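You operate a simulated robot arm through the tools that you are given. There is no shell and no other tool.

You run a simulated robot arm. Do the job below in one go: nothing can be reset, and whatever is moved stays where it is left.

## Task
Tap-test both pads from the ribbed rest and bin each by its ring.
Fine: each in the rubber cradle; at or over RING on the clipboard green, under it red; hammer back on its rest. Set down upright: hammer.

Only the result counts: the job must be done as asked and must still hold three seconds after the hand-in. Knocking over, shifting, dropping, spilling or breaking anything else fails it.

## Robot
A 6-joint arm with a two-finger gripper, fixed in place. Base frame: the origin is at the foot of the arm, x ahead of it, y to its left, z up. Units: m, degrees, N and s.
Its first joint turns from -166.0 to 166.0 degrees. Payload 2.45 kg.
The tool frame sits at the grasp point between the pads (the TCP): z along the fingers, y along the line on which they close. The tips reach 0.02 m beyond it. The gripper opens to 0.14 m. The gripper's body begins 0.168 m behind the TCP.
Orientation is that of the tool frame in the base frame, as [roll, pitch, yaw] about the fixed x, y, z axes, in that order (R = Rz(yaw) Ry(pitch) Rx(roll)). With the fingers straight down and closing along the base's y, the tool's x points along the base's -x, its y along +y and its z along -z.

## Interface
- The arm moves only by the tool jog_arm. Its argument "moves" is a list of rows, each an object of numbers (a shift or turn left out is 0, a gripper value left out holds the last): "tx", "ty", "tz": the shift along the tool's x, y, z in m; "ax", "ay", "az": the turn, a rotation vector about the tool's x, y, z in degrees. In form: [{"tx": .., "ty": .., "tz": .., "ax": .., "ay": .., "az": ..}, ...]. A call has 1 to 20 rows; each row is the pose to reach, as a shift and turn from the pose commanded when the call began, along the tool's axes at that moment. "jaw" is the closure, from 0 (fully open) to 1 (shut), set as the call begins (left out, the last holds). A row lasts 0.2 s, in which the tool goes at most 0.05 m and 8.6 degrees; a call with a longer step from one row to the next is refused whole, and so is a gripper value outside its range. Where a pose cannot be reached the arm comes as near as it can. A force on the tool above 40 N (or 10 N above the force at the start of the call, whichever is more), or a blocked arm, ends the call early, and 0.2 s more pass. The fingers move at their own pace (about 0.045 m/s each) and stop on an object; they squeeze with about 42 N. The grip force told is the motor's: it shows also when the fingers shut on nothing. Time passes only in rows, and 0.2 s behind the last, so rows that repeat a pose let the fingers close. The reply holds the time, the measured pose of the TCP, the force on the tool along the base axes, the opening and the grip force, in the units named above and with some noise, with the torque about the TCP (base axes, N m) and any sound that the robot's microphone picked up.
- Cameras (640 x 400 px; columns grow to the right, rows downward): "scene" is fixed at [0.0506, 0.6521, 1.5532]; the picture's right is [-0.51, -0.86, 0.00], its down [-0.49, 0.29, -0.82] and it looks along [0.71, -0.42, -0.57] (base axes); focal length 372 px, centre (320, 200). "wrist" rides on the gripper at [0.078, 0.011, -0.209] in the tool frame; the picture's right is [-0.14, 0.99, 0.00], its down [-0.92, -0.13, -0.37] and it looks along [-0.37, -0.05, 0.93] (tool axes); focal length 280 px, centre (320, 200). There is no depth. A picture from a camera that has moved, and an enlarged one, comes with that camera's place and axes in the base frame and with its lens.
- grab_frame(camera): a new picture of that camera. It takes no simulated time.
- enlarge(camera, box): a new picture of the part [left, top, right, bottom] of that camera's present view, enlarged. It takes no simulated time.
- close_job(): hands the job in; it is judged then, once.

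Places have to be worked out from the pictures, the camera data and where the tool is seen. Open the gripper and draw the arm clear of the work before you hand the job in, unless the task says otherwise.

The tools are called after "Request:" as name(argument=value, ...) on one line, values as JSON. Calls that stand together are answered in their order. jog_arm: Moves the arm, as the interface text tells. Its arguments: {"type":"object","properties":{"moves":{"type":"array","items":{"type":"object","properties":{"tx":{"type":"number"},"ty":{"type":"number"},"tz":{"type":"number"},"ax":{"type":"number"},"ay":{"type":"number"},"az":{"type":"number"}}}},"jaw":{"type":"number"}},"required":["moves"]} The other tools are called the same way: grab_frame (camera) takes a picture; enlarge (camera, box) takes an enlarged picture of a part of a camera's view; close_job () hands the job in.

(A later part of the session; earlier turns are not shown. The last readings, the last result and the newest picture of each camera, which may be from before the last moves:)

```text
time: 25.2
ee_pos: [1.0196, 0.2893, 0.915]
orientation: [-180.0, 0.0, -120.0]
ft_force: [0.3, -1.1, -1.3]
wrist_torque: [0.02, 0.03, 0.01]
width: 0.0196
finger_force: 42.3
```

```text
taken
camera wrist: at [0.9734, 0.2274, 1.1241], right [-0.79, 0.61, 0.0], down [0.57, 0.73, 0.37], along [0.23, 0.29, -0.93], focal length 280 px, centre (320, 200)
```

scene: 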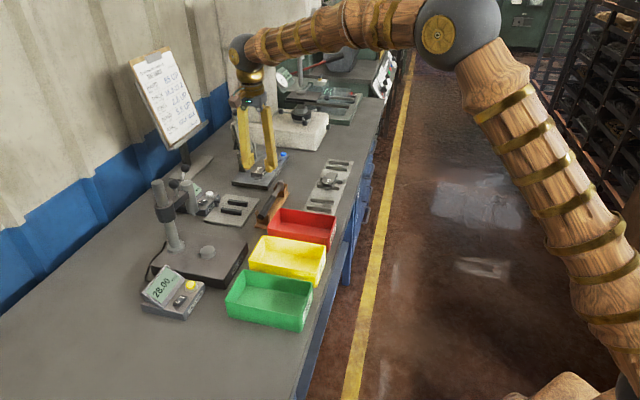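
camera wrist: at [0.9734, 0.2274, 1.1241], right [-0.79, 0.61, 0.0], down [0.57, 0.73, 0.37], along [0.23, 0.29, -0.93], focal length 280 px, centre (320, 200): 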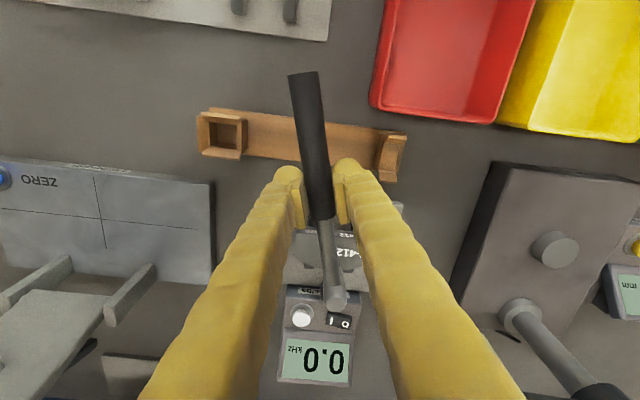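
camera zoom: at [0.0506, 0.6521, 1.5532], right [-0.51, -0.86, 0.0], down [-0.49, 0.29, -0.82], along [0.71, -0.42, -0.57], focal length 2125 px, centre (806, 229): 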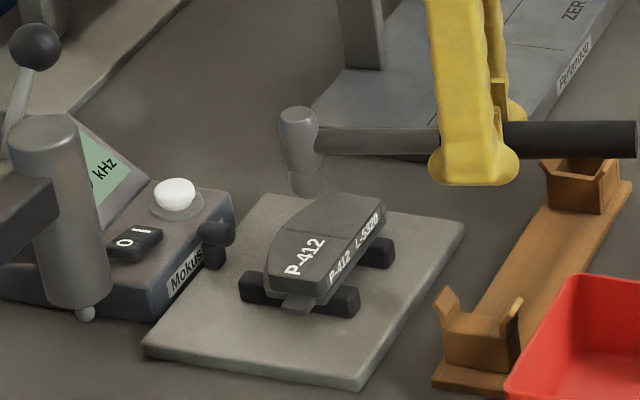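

The head will land slightly towards the arc edge, so I'll pull back 6 mm and tap: a quick dip to about z≈0.885 and straight back up.

Request:
jog_arm(moves=[{"tx": 0.006}, {"tx": 0.006, "tz": 0.01}, {"tx": 0.006, "tz": 0.03}, {"tx": 0.006, "tz": 0.005}, {"tx": 0.006, "tz": 0.0}])

Request:
enlarge(camera="scene", box=[180, 160, 270, 230])

Request:
grab_frame(camera="wrist")

```text
time: 26.4
ee_pos: [1.0166, 0.2858, 0.9147]
orientation: [-180.0, 0.1, -120.1]
ft_force: [-0.1, 0.6, -0.5]
wrist_torque: [0.01, 0.03, 0.0]
width: 0.0193
finger_force: 42.0
```

```text
5.71 times, centred on (225, 195) of scene
camera zoom: at [0.0506, 0.6521, 1.5532], right [-0.51, -0.86, 0.0], down [-0.49, 0.29, -0.82], along [0.71, -0.42, -0.57], focal length 2125 px, centre (863, 229)
```

zoom: 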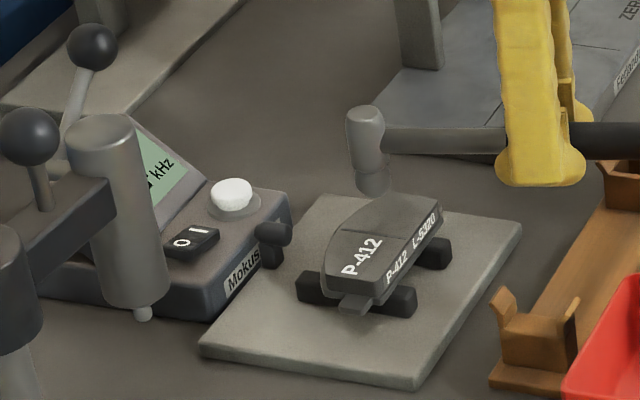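

```text
taken
camera wrist: at [0.9699, 0.2232, 1.1243], right [-0.79, 0.61, 0.0], down [0.57, 0.73, 0.37], along [0.23, 0.29, -0.93], focal length 280 px, centre (320, 200)
```

wrist: 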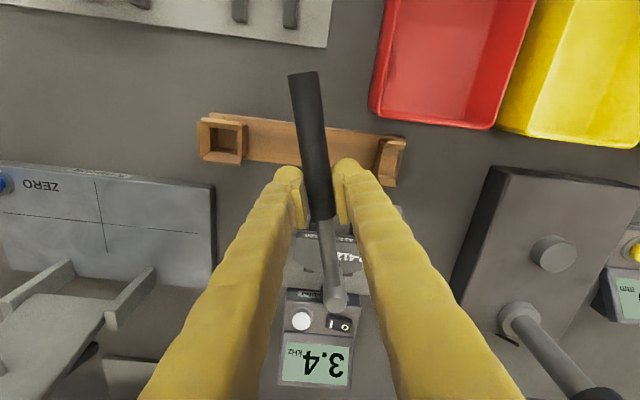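

The meter has changed after the tap; I'll zoom in to read it.

Request:
enlarge(camera="wrist", box=[270, 280, 370, 390])

Request:
enlarge(camera="scene", box=[180, 180, 230, 220])

```text
3.64 times, centred on (320, 335) of wrist
camera zoom: at [0.9699, 0.2232, 1.1243], right [-0.79, 0.61, 0.0], down [0.57, 0.73, 0.37], along [0.23, 0.29, -0.93], focal length 1020 px, centre (320, -291)
```

zoom: 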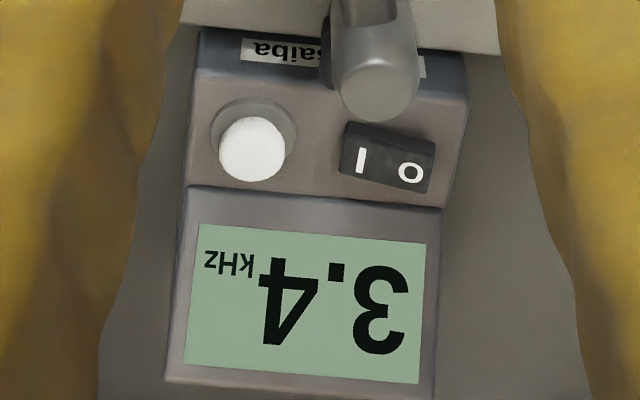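

```text
10.00 times, centred on (205, 200) of scene
camera zoom: at [0.0506, 0.6521, 1.5532], right [-0.51, -0.86, 0.0], down [-0.49, 0.29, -0.82], along [0.71, -0.42, -0.57], focal length 3719 px, centre (1470, 200)
```

zoom: 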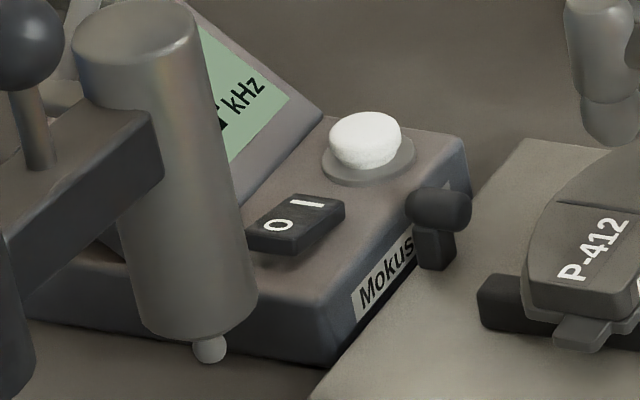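

It reads 3.4 kHz. I'll tap once more to confirm it repeats.

Request:
jog_arm(moves=[{"tz": 0.01}, {"tz": 0.03}, {"tz": 0.005}, {"tz": 0.0}])

Request:
enlarge(camera="wrist", box=[270, 280, 370, 390])

Request:
enlarge(camera="scene", box=[180, 160, 270, 230])

```text
time: 27.4
ee_pos: [1.0191, 0.2855, 0.9139]
orientation: [-180.0, -0.1, -120.1]
ft_force: [-0.1, -0.1, -1.3]
wrist_torque: [-0.02, 0.0, -0.01]
width: 0.0196
finger_force: 41.6
```

```text
3.64 times, centred on (320, 335) of wrist
camera zoom: at [0.9705, 0.2231, 1.1234], right [-0.79, 0.61, 0.0], down [0.57, 0.73, 0.37], along [0.23, 0.29, -0.93], focal length 1020 px, centre (320, -291)
```

zoom: 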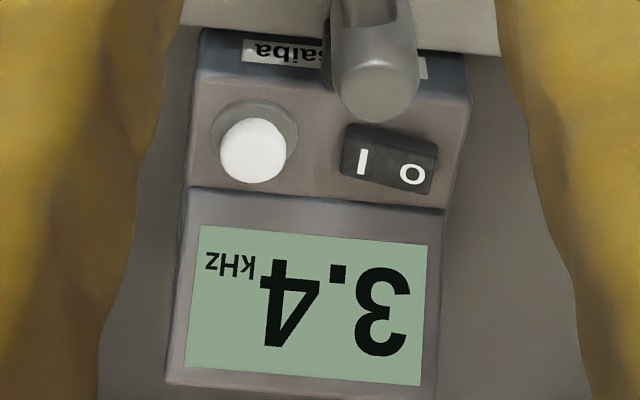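

```text
5.71 times, centred on (225, 195) of scene
camera zoom: at [0.0506, 0.6521, 1.5532], right [-0.51, -0.86, 0.0], down [-0.49, 0.29, -0.82], along [0.71, -0.42, -0.57], focal length 2125 px, centre (863, 229)
```

zoom: 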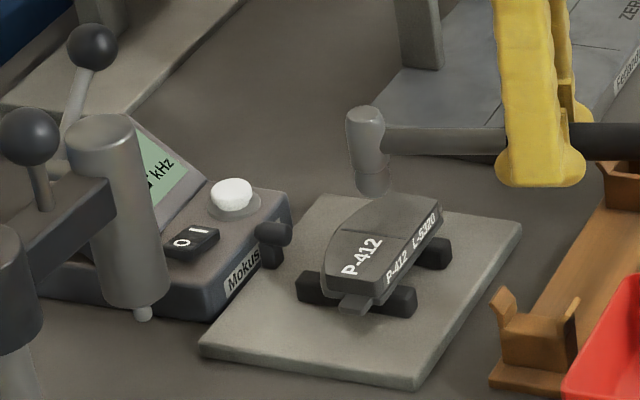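

3.4 kHz again, so pad 1 goes in the green bin. I'll raise the hammer and turn it back over its rest.

Request:
jog_arm(moves=[{"tx": -0.003, "tz": -0.03}, {"tx": -0.007, "tz": -0.06}, {"tx": -0.01, "tz": -0.085}])

Request:
jog_arm(moves=[{"tx": 0.0018, "ty": 0.0002, "az": 7.5}, {"tx": 0.0035, "ty": 0.0004, "az": 15}, {"tx": 0.0053, "ty": 0.0005, "az": 22.5}, {"tx": 0.007, "ty": 0.0007, "az": 30}, {"tx": 0.0088, "ty": 0.0009, "az": 37.5}, {"tx": 0.0105, "ty": 0.0011, "az": 45}, {"tx": 0.0123, "ty": 0.0013, "az": 52.5}, {"tx": 0.014, "ty": 0.0015, "az": 60}, {"tx": 0.0158, "ty": 0.0016, "az": 67.5}, {"tx": 0.0175, "ty": 0.0018, "az": 75}, {"tx": 0.0193, "ty": 0.002, "az": 82.5}, {"tx": 0.0211, "ty": 0.0022, "az": 90}, {"tx": 0.0228, "ty": 0.0024, "az": 97.5}, {"tx": 0.0246, "ty": 0.0026, "az": 105}])

Request:
grab_frame(camera="wrist")

Request:
enlarge(camera="scene", box=[210, 90, 330, 235])

```text
time: 28.2
ee_pos: [1.0233, 0.2928, 1.0]
orientation: [180.0, 0.0, -120.1]
ft_force: [-0.5, 1.0, -1.8]
wrist_torque: [-0.01, 0.03, 0.0]
width: 0.0197
finger_force: 42.0
```

```text
time: 31.2
ee_pos: [1.0096, 0.273, 1.0004]
orientation: [180.0, 0.0, 134.9]
ft_force: [-0.1, 0.5, -0.5]
wrist_torque: [0.02, 0.03, -0.01]
width: 0.0196
finger_force: 42.1
```

```text
taken
camera wrist: at [0.9621, 0.3365, 1.2086], right [0.8, 0.6, 0.0], down [0.56, -0.74, 0.37], along [0.22, -0.29, -0.93], focal length 280 px, centre (320, 200)
```

wrist: 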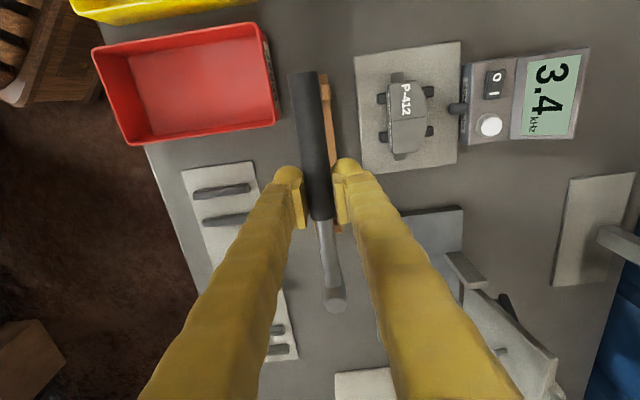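

```text
2.76 times, centred on (270, 162) of scene
camera zoom: at [0.0506, 0.6521, 1.5532], right [-0.51, -0.86, 0.0], down [-0.49, 0.29, -0.82], along [0.71, -0.42, -0.57], focal length 1026 px, centre (458, 303)
```

zoom: 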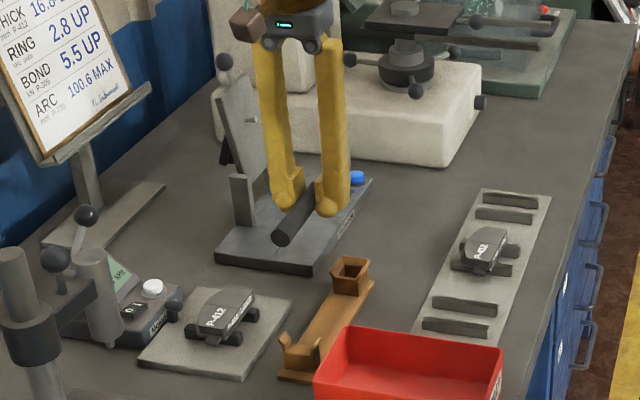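

The hammer is in the same attitude as when lifted, exactly over the rest. I'll lower it by the same 0.148 m.

Request:
jog_arm(moves=[{"tz": 0.04}, {"tz": 0.08}, {"tz": 0.1}, {"tz": 0.115}, {"tz": 0.127}, {"tz": 0.137}, {"tz": 0.143}, {"tz": 0.147}])

Request:
enlarge(camera="scene", box=[230, 160, 320, 235])

Request:
grab_frame(camera="wrist")

```text
time: 33.0
ee_pos: [1.0083, 0.2732, 0.8545]
orientation: [179.9, 0.0, 135.0]
ft_force: [0.7, -0.3, -1.8]
wrist_torque: [0.03, 0.0, 0.01]
width: 0.0196
finger_force: 41.8
```

```text
5.33 times, centred on (275, 198) of scene
camera zoom: at [0.0506, 0.6521, 1.5532], right [-0.51, -0.86, 0.0], down [-0.49, 0.29, -0.82], along [0.71, -0.42, -0.57], focal length 1983 px, centre (560, 213)
```

zoom: 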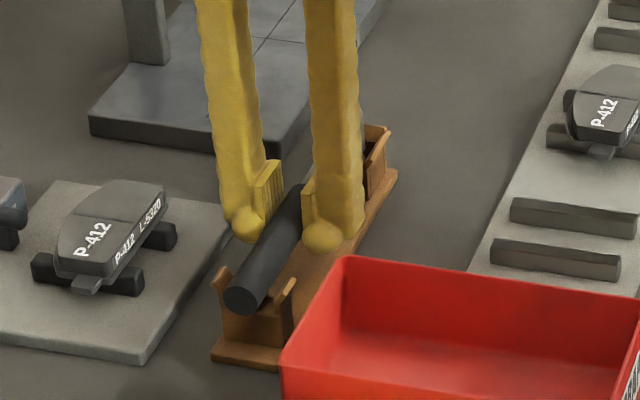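

```text
taken
camera wrist: at [0.9616, 0.3372, 1.0629], right [0.8, 0.6, 0.0], down [0.56, -0.74, 0.37], along [0.22, -0.29, -0.93], focal length 280 px, centre (320, 200)
```

wrist: 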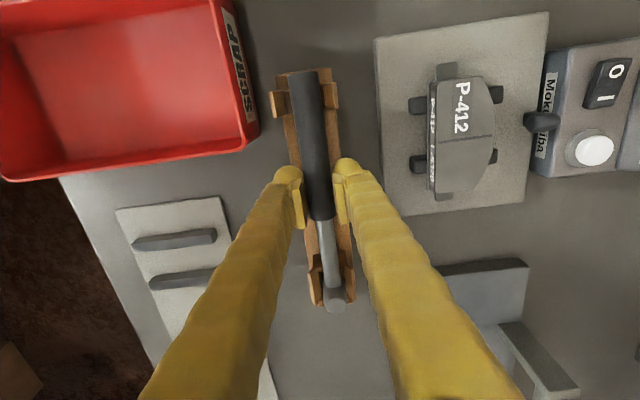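

The head is in the cup and nearly seated but still hanging on the grip. I'll lower 2–3 mm more.

Request:
jog_arm(moves=[{"tz": 0.001}, {"tz": 0.002}, {"tz": 0.0025}])

```text
time: 33.8
ee_pos: [1.0089, 0.2729, 0.8506]
orientation: [-180.0, 0.0, 135.1]
ft_force: [-0.1, 0.2, -0.9]
wrist_torque: [0.01, 0.03, -0.02]
width: 0.0193
finger_force: 42.2
```

Readings are close to the original grasp height. One more millimetre while I watch the force.

Request:
jog_arm(moves=[{"tz": 0.0005}, {"tz": 0.001}])

```text
time: 34.4
ee_pos: [1.0089, 0.2734, 0.8504]
orientation: [-180.0, 0.0, 135.0]
ft_force: [-0.2, -2.3, 5.4]
wrist_torque: [0.34, 0.37, 0.14]
width: 0.0191
finger_force: 41.7
```

Contact at 5 N, so the hammer is seated. I'll open to 0.06 m.

Request:
jog_arm(moves=[{"tz": 0}, {"tz": 0}, {"tz": 0}], jaw=0.57)

Request:
enlarge(camera="scene", box=[230, 160, 320, 235])

Request:
grab_frame(camera="wrist")

```text
time: 35.2
ee_pos: [1.0084, 0.2741, 0.8492]
orientation: [180.0, 0.0, 134.9]
ft_force: [-0.4, 0.3, -0.5]
wrist_torque: [-0.01, 0.02, 0.01]
width: 0.0603
finger_force: 0.2
```

```text
5.33 times, centred on (275, 198) of scene
camera zoom: at [0.0506, 0.6521, 1.5532], right [-0.51, -0.86, 0.0], down [-0.49, 0.29, -0.82], along [0.71, -0.42, -0.57], focal length 1983 px, centre (560, 213)
```

zoom: 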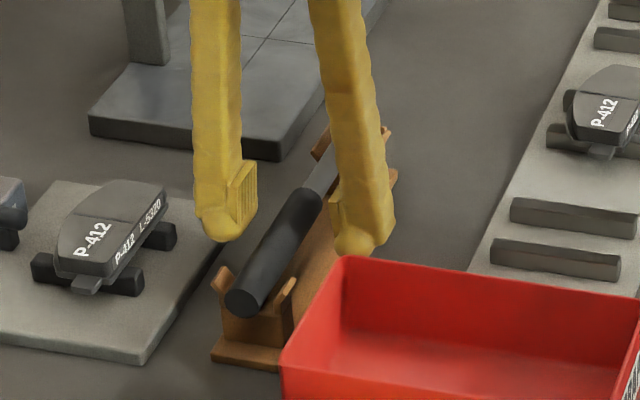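

```text
taken
camera wrist: at [0.962, 0.3367, 1.059], right [0.8, 0.6, 0.0], down [0.56, -0.74, 0.37], along [0.22, -0.29, -0.93], focal length 280 px, centre (320, 200)
```

wrist: 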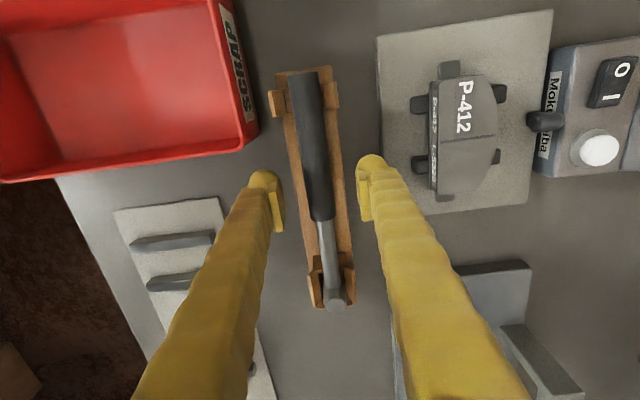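

The hammer lies in its rest as before. I'll rise and return above pad 1 in the cradle, jaws still at 0.06 m.

Request:
jog_arm(moves=[{"tz": -0.04}, {"tz": -0.08}, {"tz": -0.12}, {"tx": 0.01, "ty": 0.04, "tz": -0.12}, {"tx": 0.02, "ty": 0.08, "tz": -0.12}, {"tx": 0.0277, "ty": 0.1173, "tz": -0.12}, {"tx": 0.0277, "ty": 0.1173, "tz": -0.08}, {"tx": 0.0277, "ty": 0.1173, "tz": -0.04}])

Request:
grab_frame(camera="wrist")

Request:
enlarge(camera="scene", box=[190, 160, 270, 230])

```text
time: 37.0
ee_pos: [1.0715, 0.3767, 0.8904]
orientation: [179.8, 0.0, 134.9]
ft_force: [0.5, 0.2, -0.4]
wrist_torque: [0.02, -0.01, -0.01]
width: 0.0602
finger_force: 0.1
```

```text
taken
camera wrist: at [1.0242, 0.4407, 1.0999], right [0.8, 0.6, 0.0], down [0.56, -0.74, 0.37], along [0.22, -0.29, -0.93], focal length 280 px, centre (320, 200)
```

wrist: 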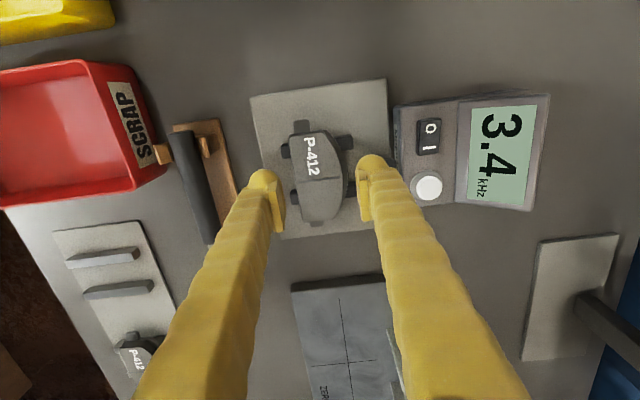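

```text
5.71 times, centred on (230, 195) of scene
camera zoom: at [0.0506, 0.6521, 1.5532], right [-0.51, -0.86, 0.0], down [-0.49, 0.29, -0.82], along [0.71, -0.42, -0.57], focal length 2125 px, centre (834, 229)
```

zoom: 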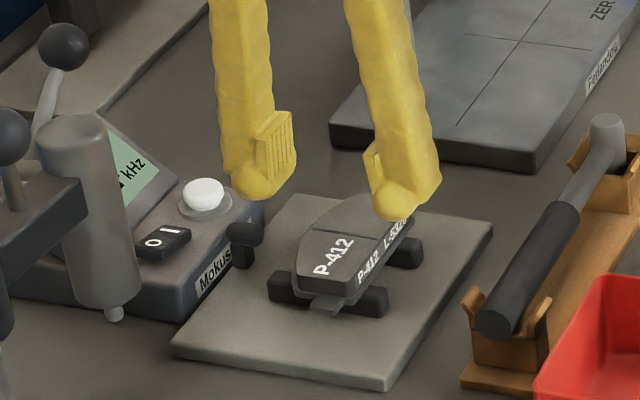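

The pad is centred under the open fingers. Descending 37 mm, then closing.

Request:
jog_arm(moves=[{"tz": 0.012}, {"tz": 0.024}, {"tz": 0.032}, {"tz": 0.038}])

Request:
jog_arm(moves=[{"tz": 0}, {"tz": 0}, {"tz": 0}, {"tz": 0}], jaw=1)

```text
time: 38.0
ee_pos: [1.0702, 0.3772, 0.853]
orientation: [179.9, 0.0, 135.0]
ft_force: [-0.5, 0.1, 0.1]
wrist_torque: [0.03, -0.01, -0.01]
width: 0.0604
finger_force: 0.1
```

```text
time: 39.0
ee_pos: [1.0706, 0.3779, 0.8516]
orientation: [-180.0, 0.1, 135.0]
ft_force: [-0.6, 0.7, -0.7]
wrist_torque: [0.0, -0.02, 0.01]
width: 0.0447
finger_force: 42.1
```

Pad 1 is gripped again (0.0447 m). I'll lift to z≈1.0 and carry it over the green bin to look.

Request:
jog_arm(moves=[{"tz": -0.02}, {"tz": -0.06}, {"tz": -0.1}, {"tz": -0.148}, {"tx": 0.0, "ty": -0.04, "tz": -0.148}, {"tx": 0.0398, "ty": -0.0644, "tz": -0.148}, {"tx": 0.0796, "ty": -0.0887, "tz": -0.148}, {"tx": 0.1194, "ty": -0.1131, "tz": -0.148}, {"tx": 0.1592, "ty": -0.1374, "tz": -0.148}, {"tx": 0.199, "ty": -0.1618, "tz": -0.148}, {"tx": 0.2388, "ty": -0.1861, "tz": -0.148}, {"tx": 0.2786, "ty": -0.2105, "tz": -0.148}, {"tx": 0.3184, "ty": -0.2348, "tz": -0.148}, {"tx": 0.3582, "ty": -0.2592, "tz": -0.148}])

Request:
grab_frame(camera="wrist")

Request:
grab_frame(camera="scene")

```text
time: 42.0
ee_pos: [0.6328, 0.4455, 1.0018]
orientation: [179.9, 0.0, 134.9]
ft_force: [0.1, -0.7, -2.8]
wrist_torque: [-0.02, 0.01, 0.03]
width: 0.0447
finger_force: 42.0
```

```text
taken
camera wrist: at [0.585, 0.5082, 1.2098], right [0.8, 0.6, 0.0], down [0.56, -0.74, 0.37], along [0.22, -0.29, -0.93], focal length 280 px, centre (320, 200)
```

wrist: 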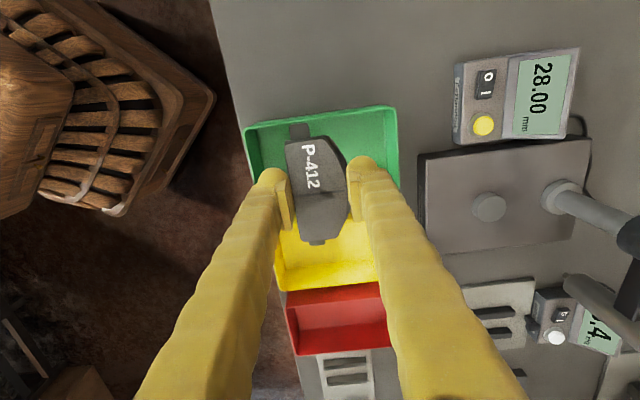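

```text
taken
```

scene: 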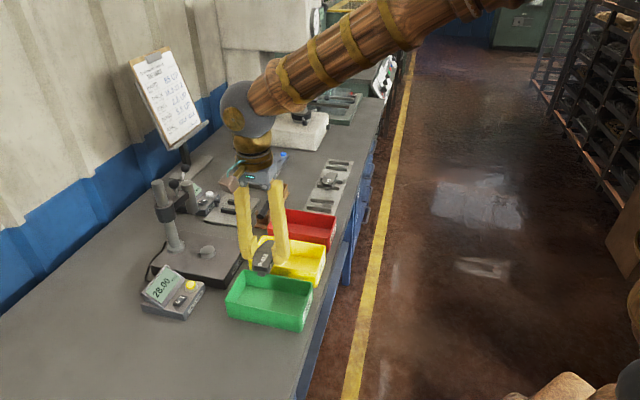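

The bins look only about 0.10 m wide in the pad's present long direction, so I may have to turn the pad. I'll back off 0.1 m to see the whole green bin.

Request:
jog_arm(moves=[{"tx": -0.04}, {"tx": -0.08}, {"tx": -0.11}])

Request:
grab_frame(camera="wrist")

Request:
enlarge(camera="wrist", box=[210, 0, 420, 140])

Request:
enlarge(camera="scene", box=[210, 190, 350, 340])

```text
time: 42.8
ee_pos: [0.7117, 0.3676, 0.9991]
orientation: [-179.9, 0.0, 135.0]
ft_force: [0.4, -0.7, -2.2]
wrist_torque: [0.01, 0.0, 0.0]
width: 0.0448
finger_force: 41.8
```

```text
taken
camera wrist: at [0.6649, 0.4309, 1.2081], right [0.8, 0.6, 0.0], down [0.56, -0.74, 0.37], along [0.22, -0.29, -0.93], focal length 280 px, centre (320, 200)
```

wrist: 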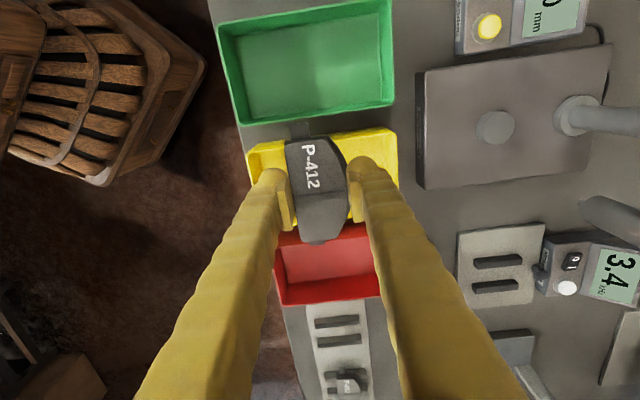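

```text
2.86 times, centred on (315, 70) of wrist
camera zoom: at [0.6649, 0.4309, 1.2081], right [0.8, 0.6, 0.0], down [0.56, -0.74, 0.37], along [0.22, -0.29, -0.93], focal length 801 px, centre (334, 571)
```

zoom: 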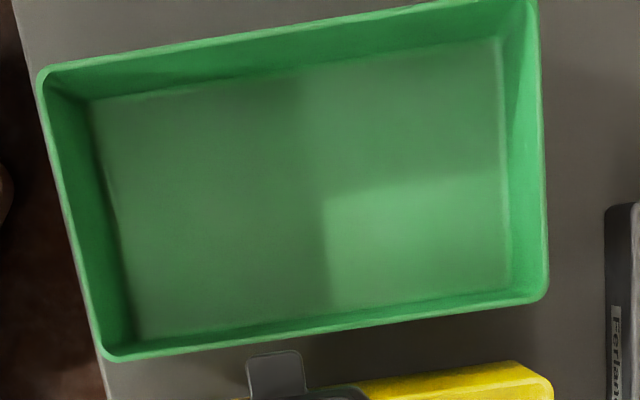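

```text
2.67 times, centred on (280, 265) of scene
camera zoom: at [0.0506, 0.6521, 1.5532], right [-0.51, -0.86, 0.0], down [-0.49, 0.29, -0.82], along [0.71, -0.42, -0.57], focal length 992 px, centre (427, 27)
```

zoom: 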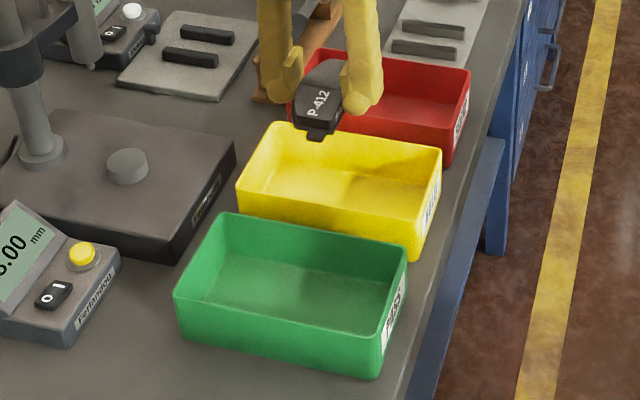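

The green bin's inside is about 0.18 m by 0.10 m, and the pad with its ears is about 0.11 m. I'll turn the pad 90° so it lies along the bin and go over the bin's centre.

Request:
jog_arm(moves=[{"tx": 0.0085, "ty": 0.0003, "az": -7.5}, {"tx": 0.017, "ty": 0.0006, "az": -15}, {"tx": 0.0255, "ty": 0.001, "az": -22.5}, {"tx": 0.034, "ty": 0.0013, "az": -30}, {"tx": 0.0425, "ty": 0.0016, "az": -37.5}, {"tx": 0.051, "ty": 0.002, "az": -45}, {"tx": 0.0595, "ty": 0.0023, "az": -52.5}, {"tx": 0.068, "ty": 0.0026, "az": -60}, {"tx": 0.0765, "ty": 0.003, "az": -67.5}, {"tx": 0.085, "ty": 0.0033, "az": -75}, {"tx": 0.0935, "ty": 0.0037, "az": -82.5}, {"tx": 0.1015, "ty": 0.004, "az": -90}, {"tx": 0.1015, "ty": 0.004, "tz": 0.03, "az": -90}, {"tx": 0.1015, "ty": 0.004, "tz": 0.06, "az": -90}])

Request:
grab_frame(camera="wrist")

Request:
enlarge(camera="scene", box=[210, 190, 350, 340])

```text
time: 45.8
ee_pos: [0.6428, 0.4426, 0.9383]
orientation: [180.0, 0.0, -135.0]
ft_force: [1.1, 0.5, -2.6]
wrist_torque: [0.0, 0.02, -0.01]
width: 0.045
finger_force: 42.0
```

```text
taken
camera wrist: at [0.5814, 0.3952, 1.1478], right [-0.6, 0.8, 0.0], down [0.74, 0.56, 0.37], along [0.29, 0.22, -0.93], focal length 280 px, centre (320, 200)
```

wrist: 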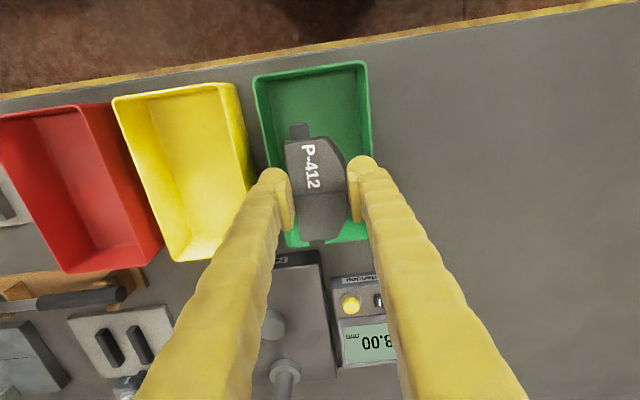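

```text
2.67 times, centred on (280, 265) of scene
camera zoom: at [0.0506, 0.6521, 1.5532], right [-0.51, -0.86, 0.0], down [-0.49, 0.29, -0.82], along [0.71, -0.42, -0.57], focal length 992 px, centre (427, 27)
```

zoom: 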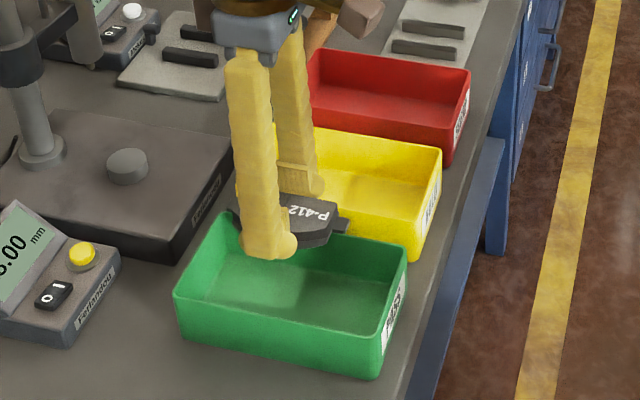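

I'll zoom to check how well the pad is centred over the bin.

Request:
enlarge(camera="wrist", box=[230, 40, 400, 260])

```text
1.82 times, centred on (315, 150) of wrist
camera zoom: at [0.5814, 0.3952, 1.1478], right [-0.6, 0.8, 0.0], down [0.74, 0.56, 0.37], along [0.29, 0.22, -0.93], focal length 510 px, centre (329, 291)
```

zoom: 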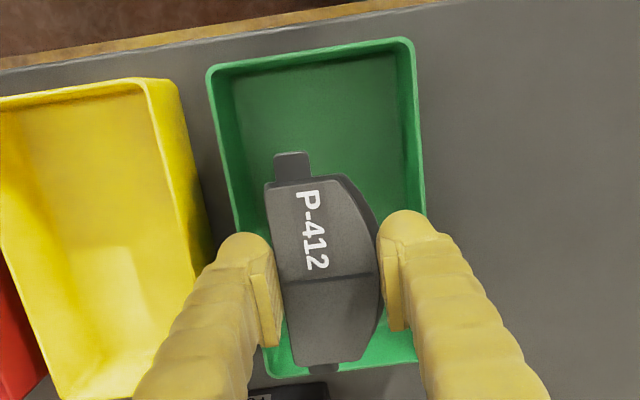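

The pad is centred within 1–2 mm. I'll lower it into the bin to TCP z≈0.845 first.

Request:
jog_arm(moves=[{"ty": 0.001, "tz": 0.02}, {"ty": 0.001, "tz": 0.04}, {"ty": 0.001, "tz": 0.06}, {"ty": 0.001, "tz": 0.075}, {"ty": 0.001, "tz": 0.085}, {"ty": 0.001, "tz": 0.093}])

Request:
grab_frame(camera="wrist")

Request:
enlarge(camera="scene", box=[210, 220, 330, 340])

```text
time: 47.2
ee_pos: [0.6428, 0.4426, 0.8465]
orientation: [-180.0, -0.1, -135.0]
ft_force: [-0.2, -0.2, -3.3]
wrist_torque: [0.04, 0.02, -0.03]
width: 0.0447
finger_force: 42.3
```

```text
taken
camera wrist: at [0.5806, 0.3955, 1.0552], right [-0.6, 0.8, 0.0], down [0.74, 0.56, 0.37], along [0.29, 0.22, -0.93], focal length 280 px, centre (320, 200)
```

wrist: 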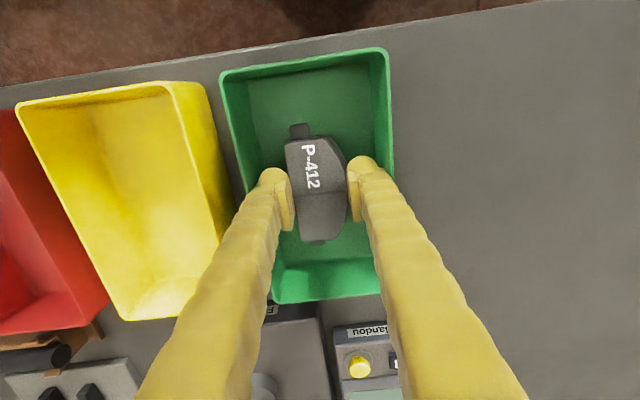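

```text
3.33 times, centred on (270, 280) of scene
camera zoom: at [0.0506, 0.6521, 1.5532], right [-0.51, -0.86, 0.0], down [-0.49, 0.29, -0.82], along [0.71, -0.42, -0.57], focal length 1240 px, centre (487, -67)
```

zoom: 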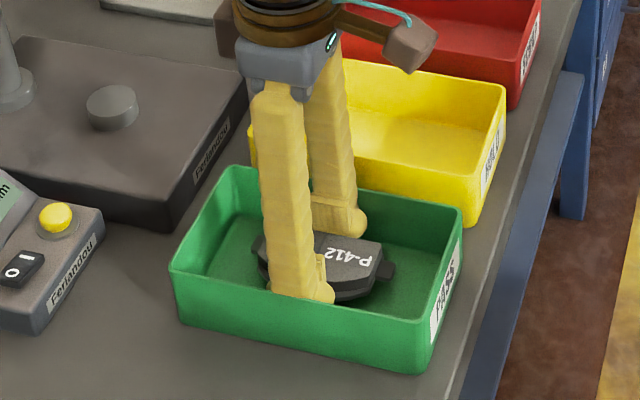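

The green bin is labelled PASS and the fingers are clear of the walls. I'll lower slowly towards the floor.

Request:
jog_arm(moves=[{"ty": -0.001, "tz": 0.006}, {"ty": -0.001, "tz": 0.011}, {"ty": -0.001, "tz": 0.013}])

```text
time: 48.0
ee_pos: [0.6449, 0.4436, 0.8339]
orientation: [-179.9, 0.1, -135.0]
ft_force: [0.2, -0.7, -2.3]
wrist_torque: [0.0, 0.04, -0.03]
width: 0.0449
finger_force: 42.1
```

No contact yet; I'll continue in 1 mm steps.

Request:
jog_arm(moves=[{"tz": 0.001}, {"tz": 0.002}, {"tz": 0.003}])

```text
time: 48.8
ee_pos: [0.6436, 0.4434, 0.8308]
orientation: [-179.9, 0.0, -135.0]
ft_force: [0.2, 0.0, -3.3]
wrist_torque: [0.01, 0.04, -0.01]
width: 0.0449
finger_force: 42.0
```

Still hanging; another 3 mm.

Request:
jog_arm(moves=[{"tz": 0.001}, {"tz": 0.002}, {"tz": 0.003}])

```text
time: 49.6
ee_pos: [0.6444, 0.4427, 0.8275]
orientation: [180.0, 0.0, -135.0]
ft_force: [0.1, -0.8, 2.7]
wrist_torque: [-0.11, 0.08, 0.01]
width: 0.0446
finger_force: 41.0
```

Contact with the bin floor. I'll open gently to 0.056 m to stay clear of the walls.

Request:
jog_arm(moves=[{"tz": 0}, {"tz": 0}, {"tz": 0}], jaw=0.6)

Request:
grab_frame(camera="wrist")

```text
time: 50.4
ee_pos: [0.6438, 0.4432, 0.8283]
orientation: [180.0, 0.0, -134.9]
ft_force: [0.5, 0.3, 0.3]
wrist_torque: [0.02, 0.0, 0.0]
width: 0.0528
finger_force: 0.1
```

```text
taken
camera wrist: at [0.5818, 0.3955, 1.0366], right [-0.6, 0.8, 0.0], down [0.74, 0.56, 0.37], along [0.29, 0.22, -0.93], focal length 280 px, centre (320, 200)
```

wrist: 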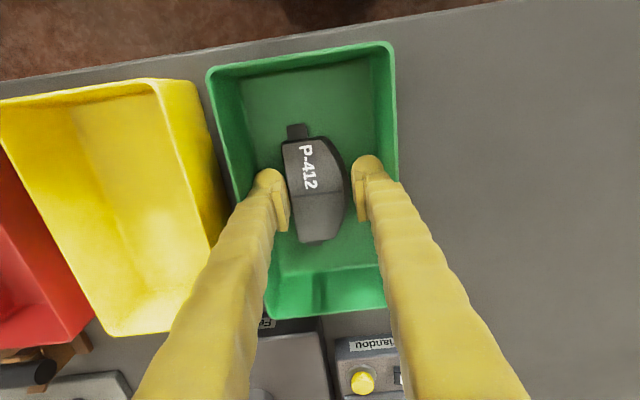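

The pad is down and free. The opening stopped at 0.053 m, so a finger may be grazing a wall; I'll close to 0.05 m and rise straight out.

Request:
jog_arm(moves=[{"tz": 0}, {"tz": -0.005}, {"tz": -0.02}, {"tz": -0.06}, {"tz": -0.1}, {"tz": -0.14}, {"tz": -0.17}], jaw=0.64)

Request:
grab_frame(camera="wrist")

Request:
grab_frame(camera="scene")

```text
time: 52.0
ee_pos: [0.6419, 0.4421, 0.9966]
orientation: [-180.0, 0.0, -135.0]
ft_force: [0.2, 0.0, -0.9]
wrist_torque: [0.03, 0.02, 0.0]
width: 0.0507
finger_force: 0.0
```

```text
taken
camera wrist: at [0.5804, 0.3961, 1.2056], right [-0.6, 0.8, 0.0], down [0.74, 0.56, 0.37], along [0.29, 0.22, -0.93], focal length 280 px, centre (320, 200)
```

wrist: 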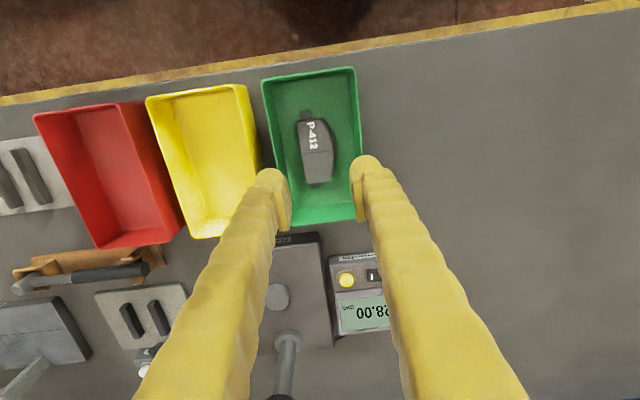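

```text
taken
```

scene: 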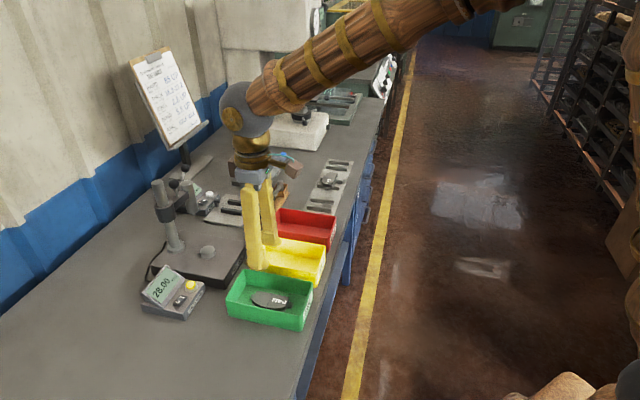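

Pad 1 lies in the green bin and nothing has moved. Now I'll go to pad 2, turning back to the bench-square orientation with the jaws reopened.

Request:
jog_arm(moves=[{"tx": 0.0011, "ty": -0.0449, "az": 7}, {"tx": 0.0022, "ty": -0.0897, "az": 14}, {"tx": 0.0034, "ty": -0.1346, "az": 21}, {"tx": 0.0045, "ty": -0.1794, "az": 28}, {"tx": 0.0056, "ty": -0.2243, "az": 35}, {"tx": 0.0067, "ty": -0.2691, "az": 42}, {"tx": 0.0079, "ty": -0.314, "az": 49}, {"tx": 0.009, "ty": -0.3588, "az": 56}, {"tx": 0.0101, "ty": -0.4037, "az": 63}, {"tx": 0.0112, "ty": -0.4485, "az": 70}, {"tx": 0.0124, "ty": -0.4934, "az": 77}, {"tx": 0.0135, "ty": -0.5382, "az": 84}, {"tx": 0.0146, "ty": -0.5831, "az": 90}], jaw=0.3)

Request:
grab_frame(camera="wrist")

Request:
enlarge(camera="wrist", box=[260, 90, 390, 210])

```text
time: 54.8
ee_pos: [1.0453, 0.0179, 0.9968]
orientation: [180.0, 0.0, 134.9]
ft_force: [-0.1, 0.1, 1.2]
wrist_torque: [-0.04, -0.03, 0.02]
width: 0.0979
finger_force: 0.0
```

```text
taken
camera wrist: at [0.9985, 0.0814, 1.2071], right [0.8, 0.6, 0.0], down [0.56, -0.74, 0.37], along [0.22, -0.29, -0.93], focal length 280 px, centre (320, 200)
```

wrist: 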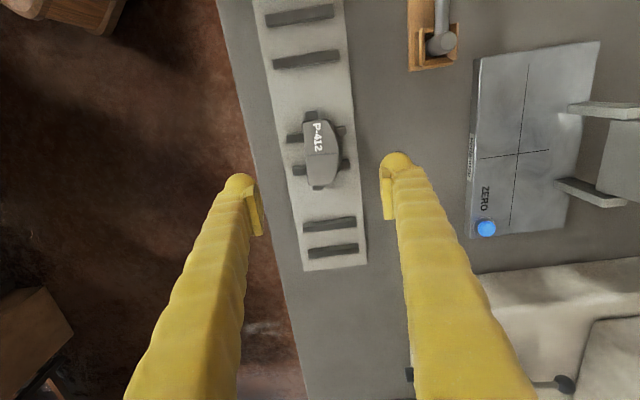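

```text
3.33 times, centred on (325, 150) of wrist
camera zoom: at [0.9985, 0.0814, 1.2071], right [0.8, 0.6, 0.0], down [0.56, -0.74, 0.37], along [0.22, -0.29, -0.93], focal length 935 px, centre (303, 367)
```

zoom: 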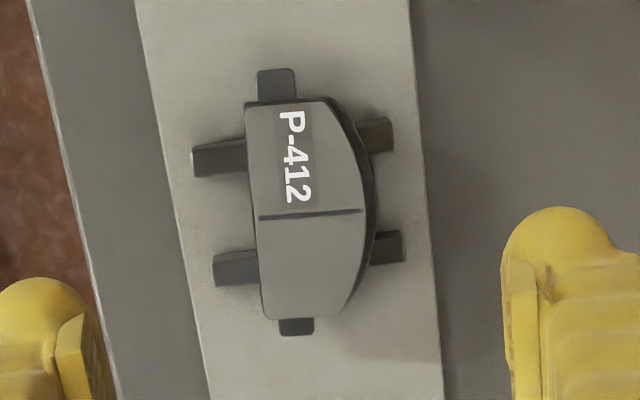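

Pad 2 is turned by about 3.5° from the rest's axis and its centre is ~3 mm/5 mm off the tool axis. I'll align, descend to TCP z≈0.844, and close.

Request:
jog_arm(moves=[{"tx": -0.003, "ty": 0.0045, "tz": 0.03, "az": 3.5}, {"tx": -0.003, "ty": 0.0045, "tz": 0.07, "az": 3.5}, {"tx": -0.003, "ty": 0.0045, "tz": 0.11, "az": 3.5}, {"tx": -0.003, "ty": 0.0045, "tz": 0.135, "az": 3.5}, {"tx": -0.003, "ty": 0.0045, "tz": 0.147, "az": 3.5}, {"tx": -0.003, "ty": 0.0045, "tz": 0.1525, "az": 3.5}])

Request:
grab_frame(camera="wrist")

```text
time: 56.2
ee_pos: [1.0513, 0.021, 0.8448]
orientation: [180.0, -0.1, 131.5]
ft_force: [0.3, 0.6, -0.1]
wrist_torque: [0.01, -0.02, 0.0]
width: 0.0982
finger_force: 0.1
```

```text
taken
camera wrist: at [1.0082, 0.087, 1.0533], right [0.83, 0.55, 0.0], down [0.51, -0.77, 0.37], along [0.2, -0.31, -0.93], focal length 280 px, centre (320, 200)
```

wrist: 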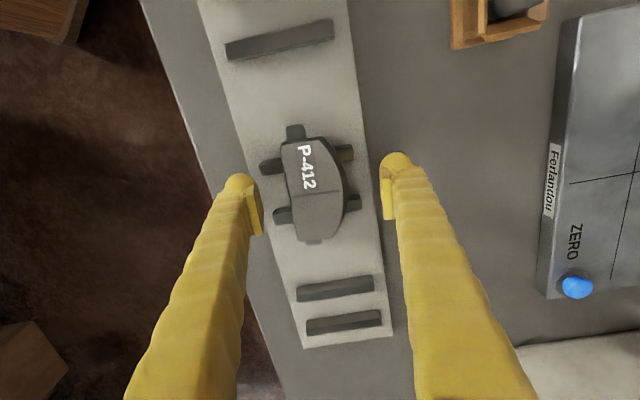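

The pad is centred and aligned with the fingers. Closing.

Request:
jog_arm(moves=[{"tz": 0}, {"tz": 0}, {"tz": 0}, {"tz": 0}, {"tz": 0}, {"tz": 0}], jaw=1)

Request:
grab_frame(camera="wrist")

```text
time: 57.2
ee_pos: [1.0524, 0.0193, 0.8546]
orientation: [179.7, 0.5, 131.4]
ft_force: [-17.1, -9.3, 55.9]
wrist_torque: [-0.66, 1.28, 0.0]
width: 0.0233
finger_force: 12.6
stopped in row 5: the force on the tool passed its limit at 50 N (the readings are from after the stop); the commanded pose is now the measured one
```

```text
taken
camera wrist: at [1.0079, 0.0855, 1.0629], right [0.83, 0.55, 0.01], down [0.51, -0.77, 0.37], along [0.21, -0.31, -0.93], focal length 280 px, centre (320, 200)
```

wrist: 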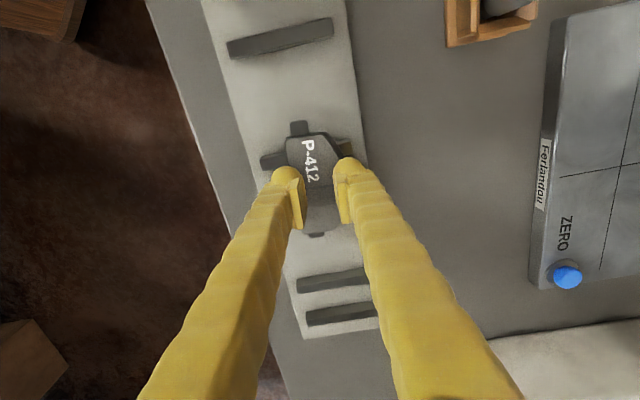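

The fingers slid up over the pad's top edges and the force limit stopped the call. I'll rise 30 mm first, then open and look at what happened.

Request:
jog_arm(moves=[{"tz": -0.006}, {"tz": -0.015}, {"tz": -0.03}, {"tz": -0.06}])

Request:
grab_frame(camera="wrist")

Request:
enlarge(camera="scene", box=[300, 140, 370, 220])

```text
time: 58.2
ee_pos: [1.051, 0.0193, 0.9086]
orientation: [179.9, 0.1, 131.4]
ft_force: [0.6, -0.3, 0.2]
wrist_torque: [0.03, 0.01, -0.03]
width: 0.0
finger_force: 29.6
```

```text
taken
camera wrist: at [1.008, 0.0853, 1.1171], right [0.83, 0.55, 0.0], down [0.51, -0.77, 0.37], along [0.21, -0.31, -0.93], focal length 280 px, centre (320, 200)
```

wrist: 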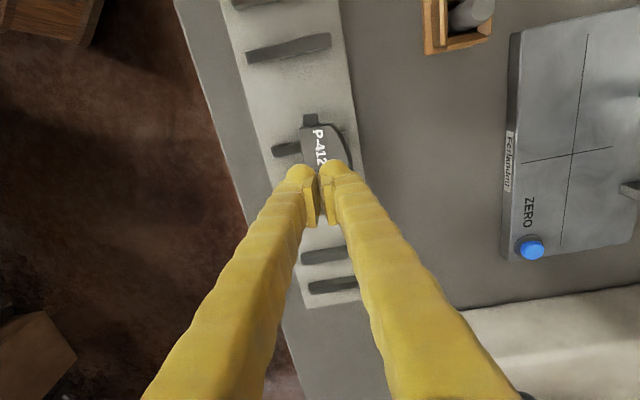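

```text
5.00 times, centred on (335, 180) of scene
camera zoom: at [0.0506, 0.6521, 1.5532], right [-0.51, -0.86, 0.0], down [-0.49, 0.29, -0.82], along [0.71, -0.42, -0.57], focal length 1860 px, centre (245, 300)
```

zoom: 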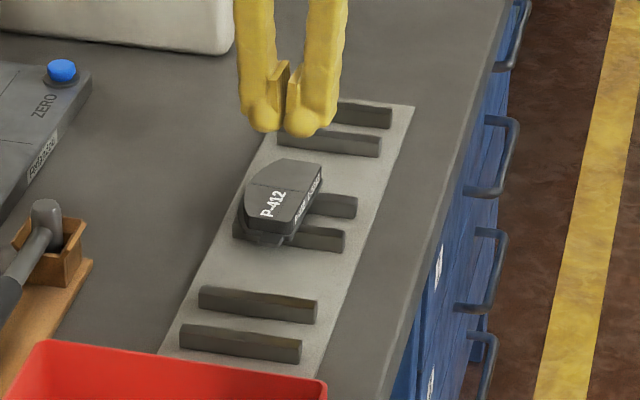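

Pad 2 is still flat on its ribs but may have slid sideways. I'll rise a little, open the jaws and look from above.

Request:
jog_arm(moves=[{"tz": -0.03}, {"tz": -0.06}, {"tz": -0.06}, {"tz": -0.06}, {"tz": -0.06}, {"tz": -0.06}], jaw=0.3)

Request:
grab_frame(camera="wrist")

Request:
enlarge(camera="wrist", box=[260, 90, 390, 210])

Request:
enlarge(camera="scene", box=[310, 160, 350, 200])

```text
time: 59.6
ee_pos: [1.0525, 0.0203, 0.9677]
orientation: [180.0, 0.1, 131.4]
ft_force: [0.6, 0.5, 0.5]
wrist_torque: [0.03, 0.01, -0.01]
width: 0.0982
finger_force: 0.1
```

```text
taken
camera wrist: at [1.0086, 0.0864, 1.1778], right [0.83, 0.55, 0.0], down [0.51, -0.77, 0.37], along [0.21, -0.31, -0.93], focal length 280 px, centre (320, 200)
```

wrist: 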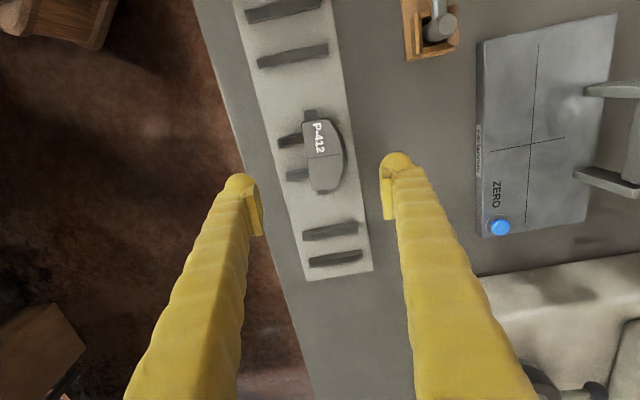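

```text
3.33 times, centred on (325, 150) of wrist
camera zoom: at [1.0086, 0.0864, 1.1778], right [0.83, 0.55, 0.0], down [0.51, -0.77, 0.37], along [0.21, -0.31, -0.93], focal length 935 px, centre (303, 367)
```

zoom: 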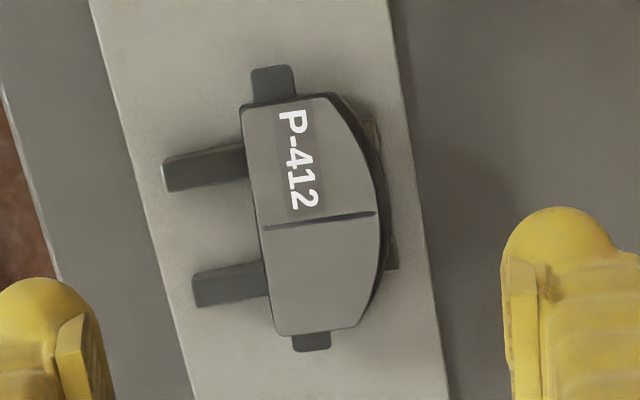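

```text
10.00 times, centred on (330, 180) of scene
camera zoom: at [0.0506, 0.6521, 1.5532], right [-0.51, -0.86, 0.0], down [-0.49, 0.29, -0.82], along [0.71, -0.42, -0.57], focal length 3719 px, centre (220, 400)
```

zoom: 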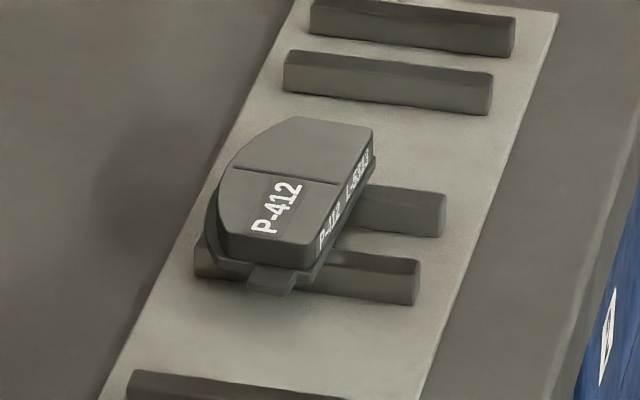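

Pad 2 slid about 7 mm along its ribs but is flat and aligned. My fingertips were marginally too high and their rounded ends rode over the backing plate. I'll come down again with a narrower opening, 7 mm over, to just above the ribs, feeling for contact.

Request:
jog_arm(moves=[{"ty": 0.007}, {"ty": 0.007, "tz": 0.04}, {"ty": 0.007, "tz": 0.08}, {"ty": 0.007, "tz": 0.11}, {"ty": 0.007, "tz": 0.12}, {"ty": 0.007, "tz": 0.124}], jaw=0.53)

Request:
grab_frame(camera="wrist")

Request:
enlarge(camera="scene", box=[300, 140, 370, 210])

```text
time: 61.0
ee_pos: [1.0569, 0.024, 0.8439]
orientation: [180.0, 0.2, 131.3]
ft_force: [0.7, -0.1, 0.4]
wrist_torque: [0.05, 0.0, -0.01]
width: 0.0659
finger_force: 0.1
```

```text
taken
camera wrist: at [1.0135, 0.0906, 1.0526], right [0.83, 0.55, 0.0], down [0.51, -0.77, 0.37], along [0.21, -0.31, -0.93], focal length 280 px, centre (320, 200)
```

wrist: 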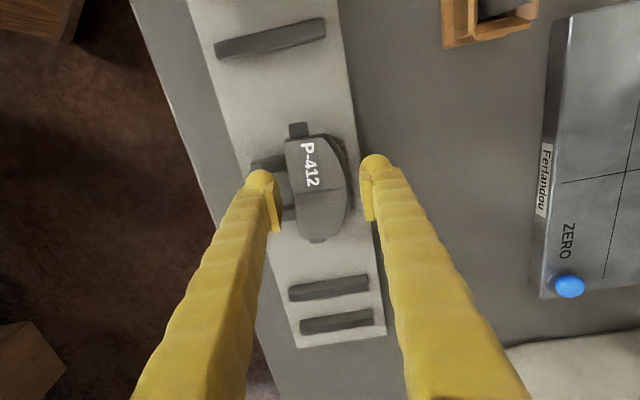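

```text
5.71 times, centred on (335, 175) of scene
camera zoom: at [0.0506, 0.6521, 1.5532], right [-0.51, -0.86, 0.0], down [-0.49, 0.29, -0.82], along [0.71, -0.42, -0.57], focal length 2125 px, centre (234, 343)
```

zoom: 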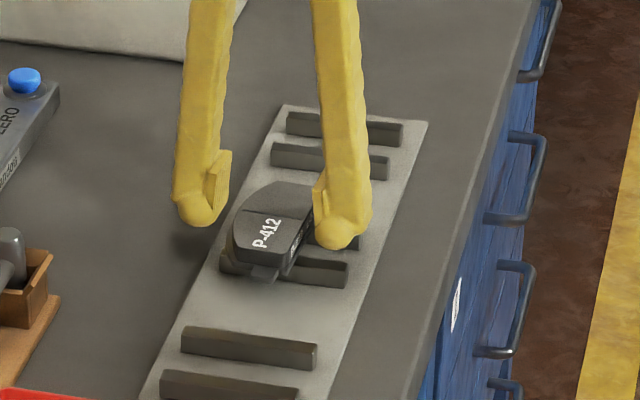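

The pad is centred between the fingers. I'll step down 1 mm at a time until the ribs are felt.

Request:
jog_arm(moves=[{"tz": 0.001}, {"tz": 0.002}])

Request:
jog_arm(moves=[{"tz": 0.001}, {"tz": 0.0015}])

```text
time: 61.6
ee_pos: [1.0571, 0.0239, 0.8429]
orientation: [180.0, 0.1, 131.5]
ft_force: [0.5, 0.1, 0.8]
wrist_torque: [-0.01, 0.02, 0.0]
width: 0.0656
finger_force: 0.1
```

```text
time: 62.2
ee_pos: [1.0563, 0.0257, 0.8401]
orientation: [179.9, 0.3, 131.4]
ft_force: [-1.0, -0.2, 0.1]
wrist_torque: [-0.02, -0.01, 0.0]
width: 0.0658
finger_force: 0.1
```

Still free at z≈0.840; I'll continue down.

Request:
jog_arm(moves=[{"tz": 0.001}, {"tz": 0.0015}])

Request:
jog_arm(moves=[{"tz": 0.0005}, {"tz": 0.001}])

```text
time: 62.8
ee_pos: [1.058, 0.0239, 0.8387]
orientation: [179.8, 0.3, 131.4]
ft_force: [0.1, 0.5, 0.1]
wrist_torque: [-0.03, -0.01, 0.01]
width: 0.0659
finger_force: 0.2
```

```text
time: 63.4
ee_pos: [1.0569, 0.0242, 0.8382]
orientation: [179.9, 0.2, 131.4]
ft_force: [1.0, -0.3, -0.4]
wrist_torque: [-0.03, 0.0, 0.01]
width: 0.0659
finger_force: 0.0
```

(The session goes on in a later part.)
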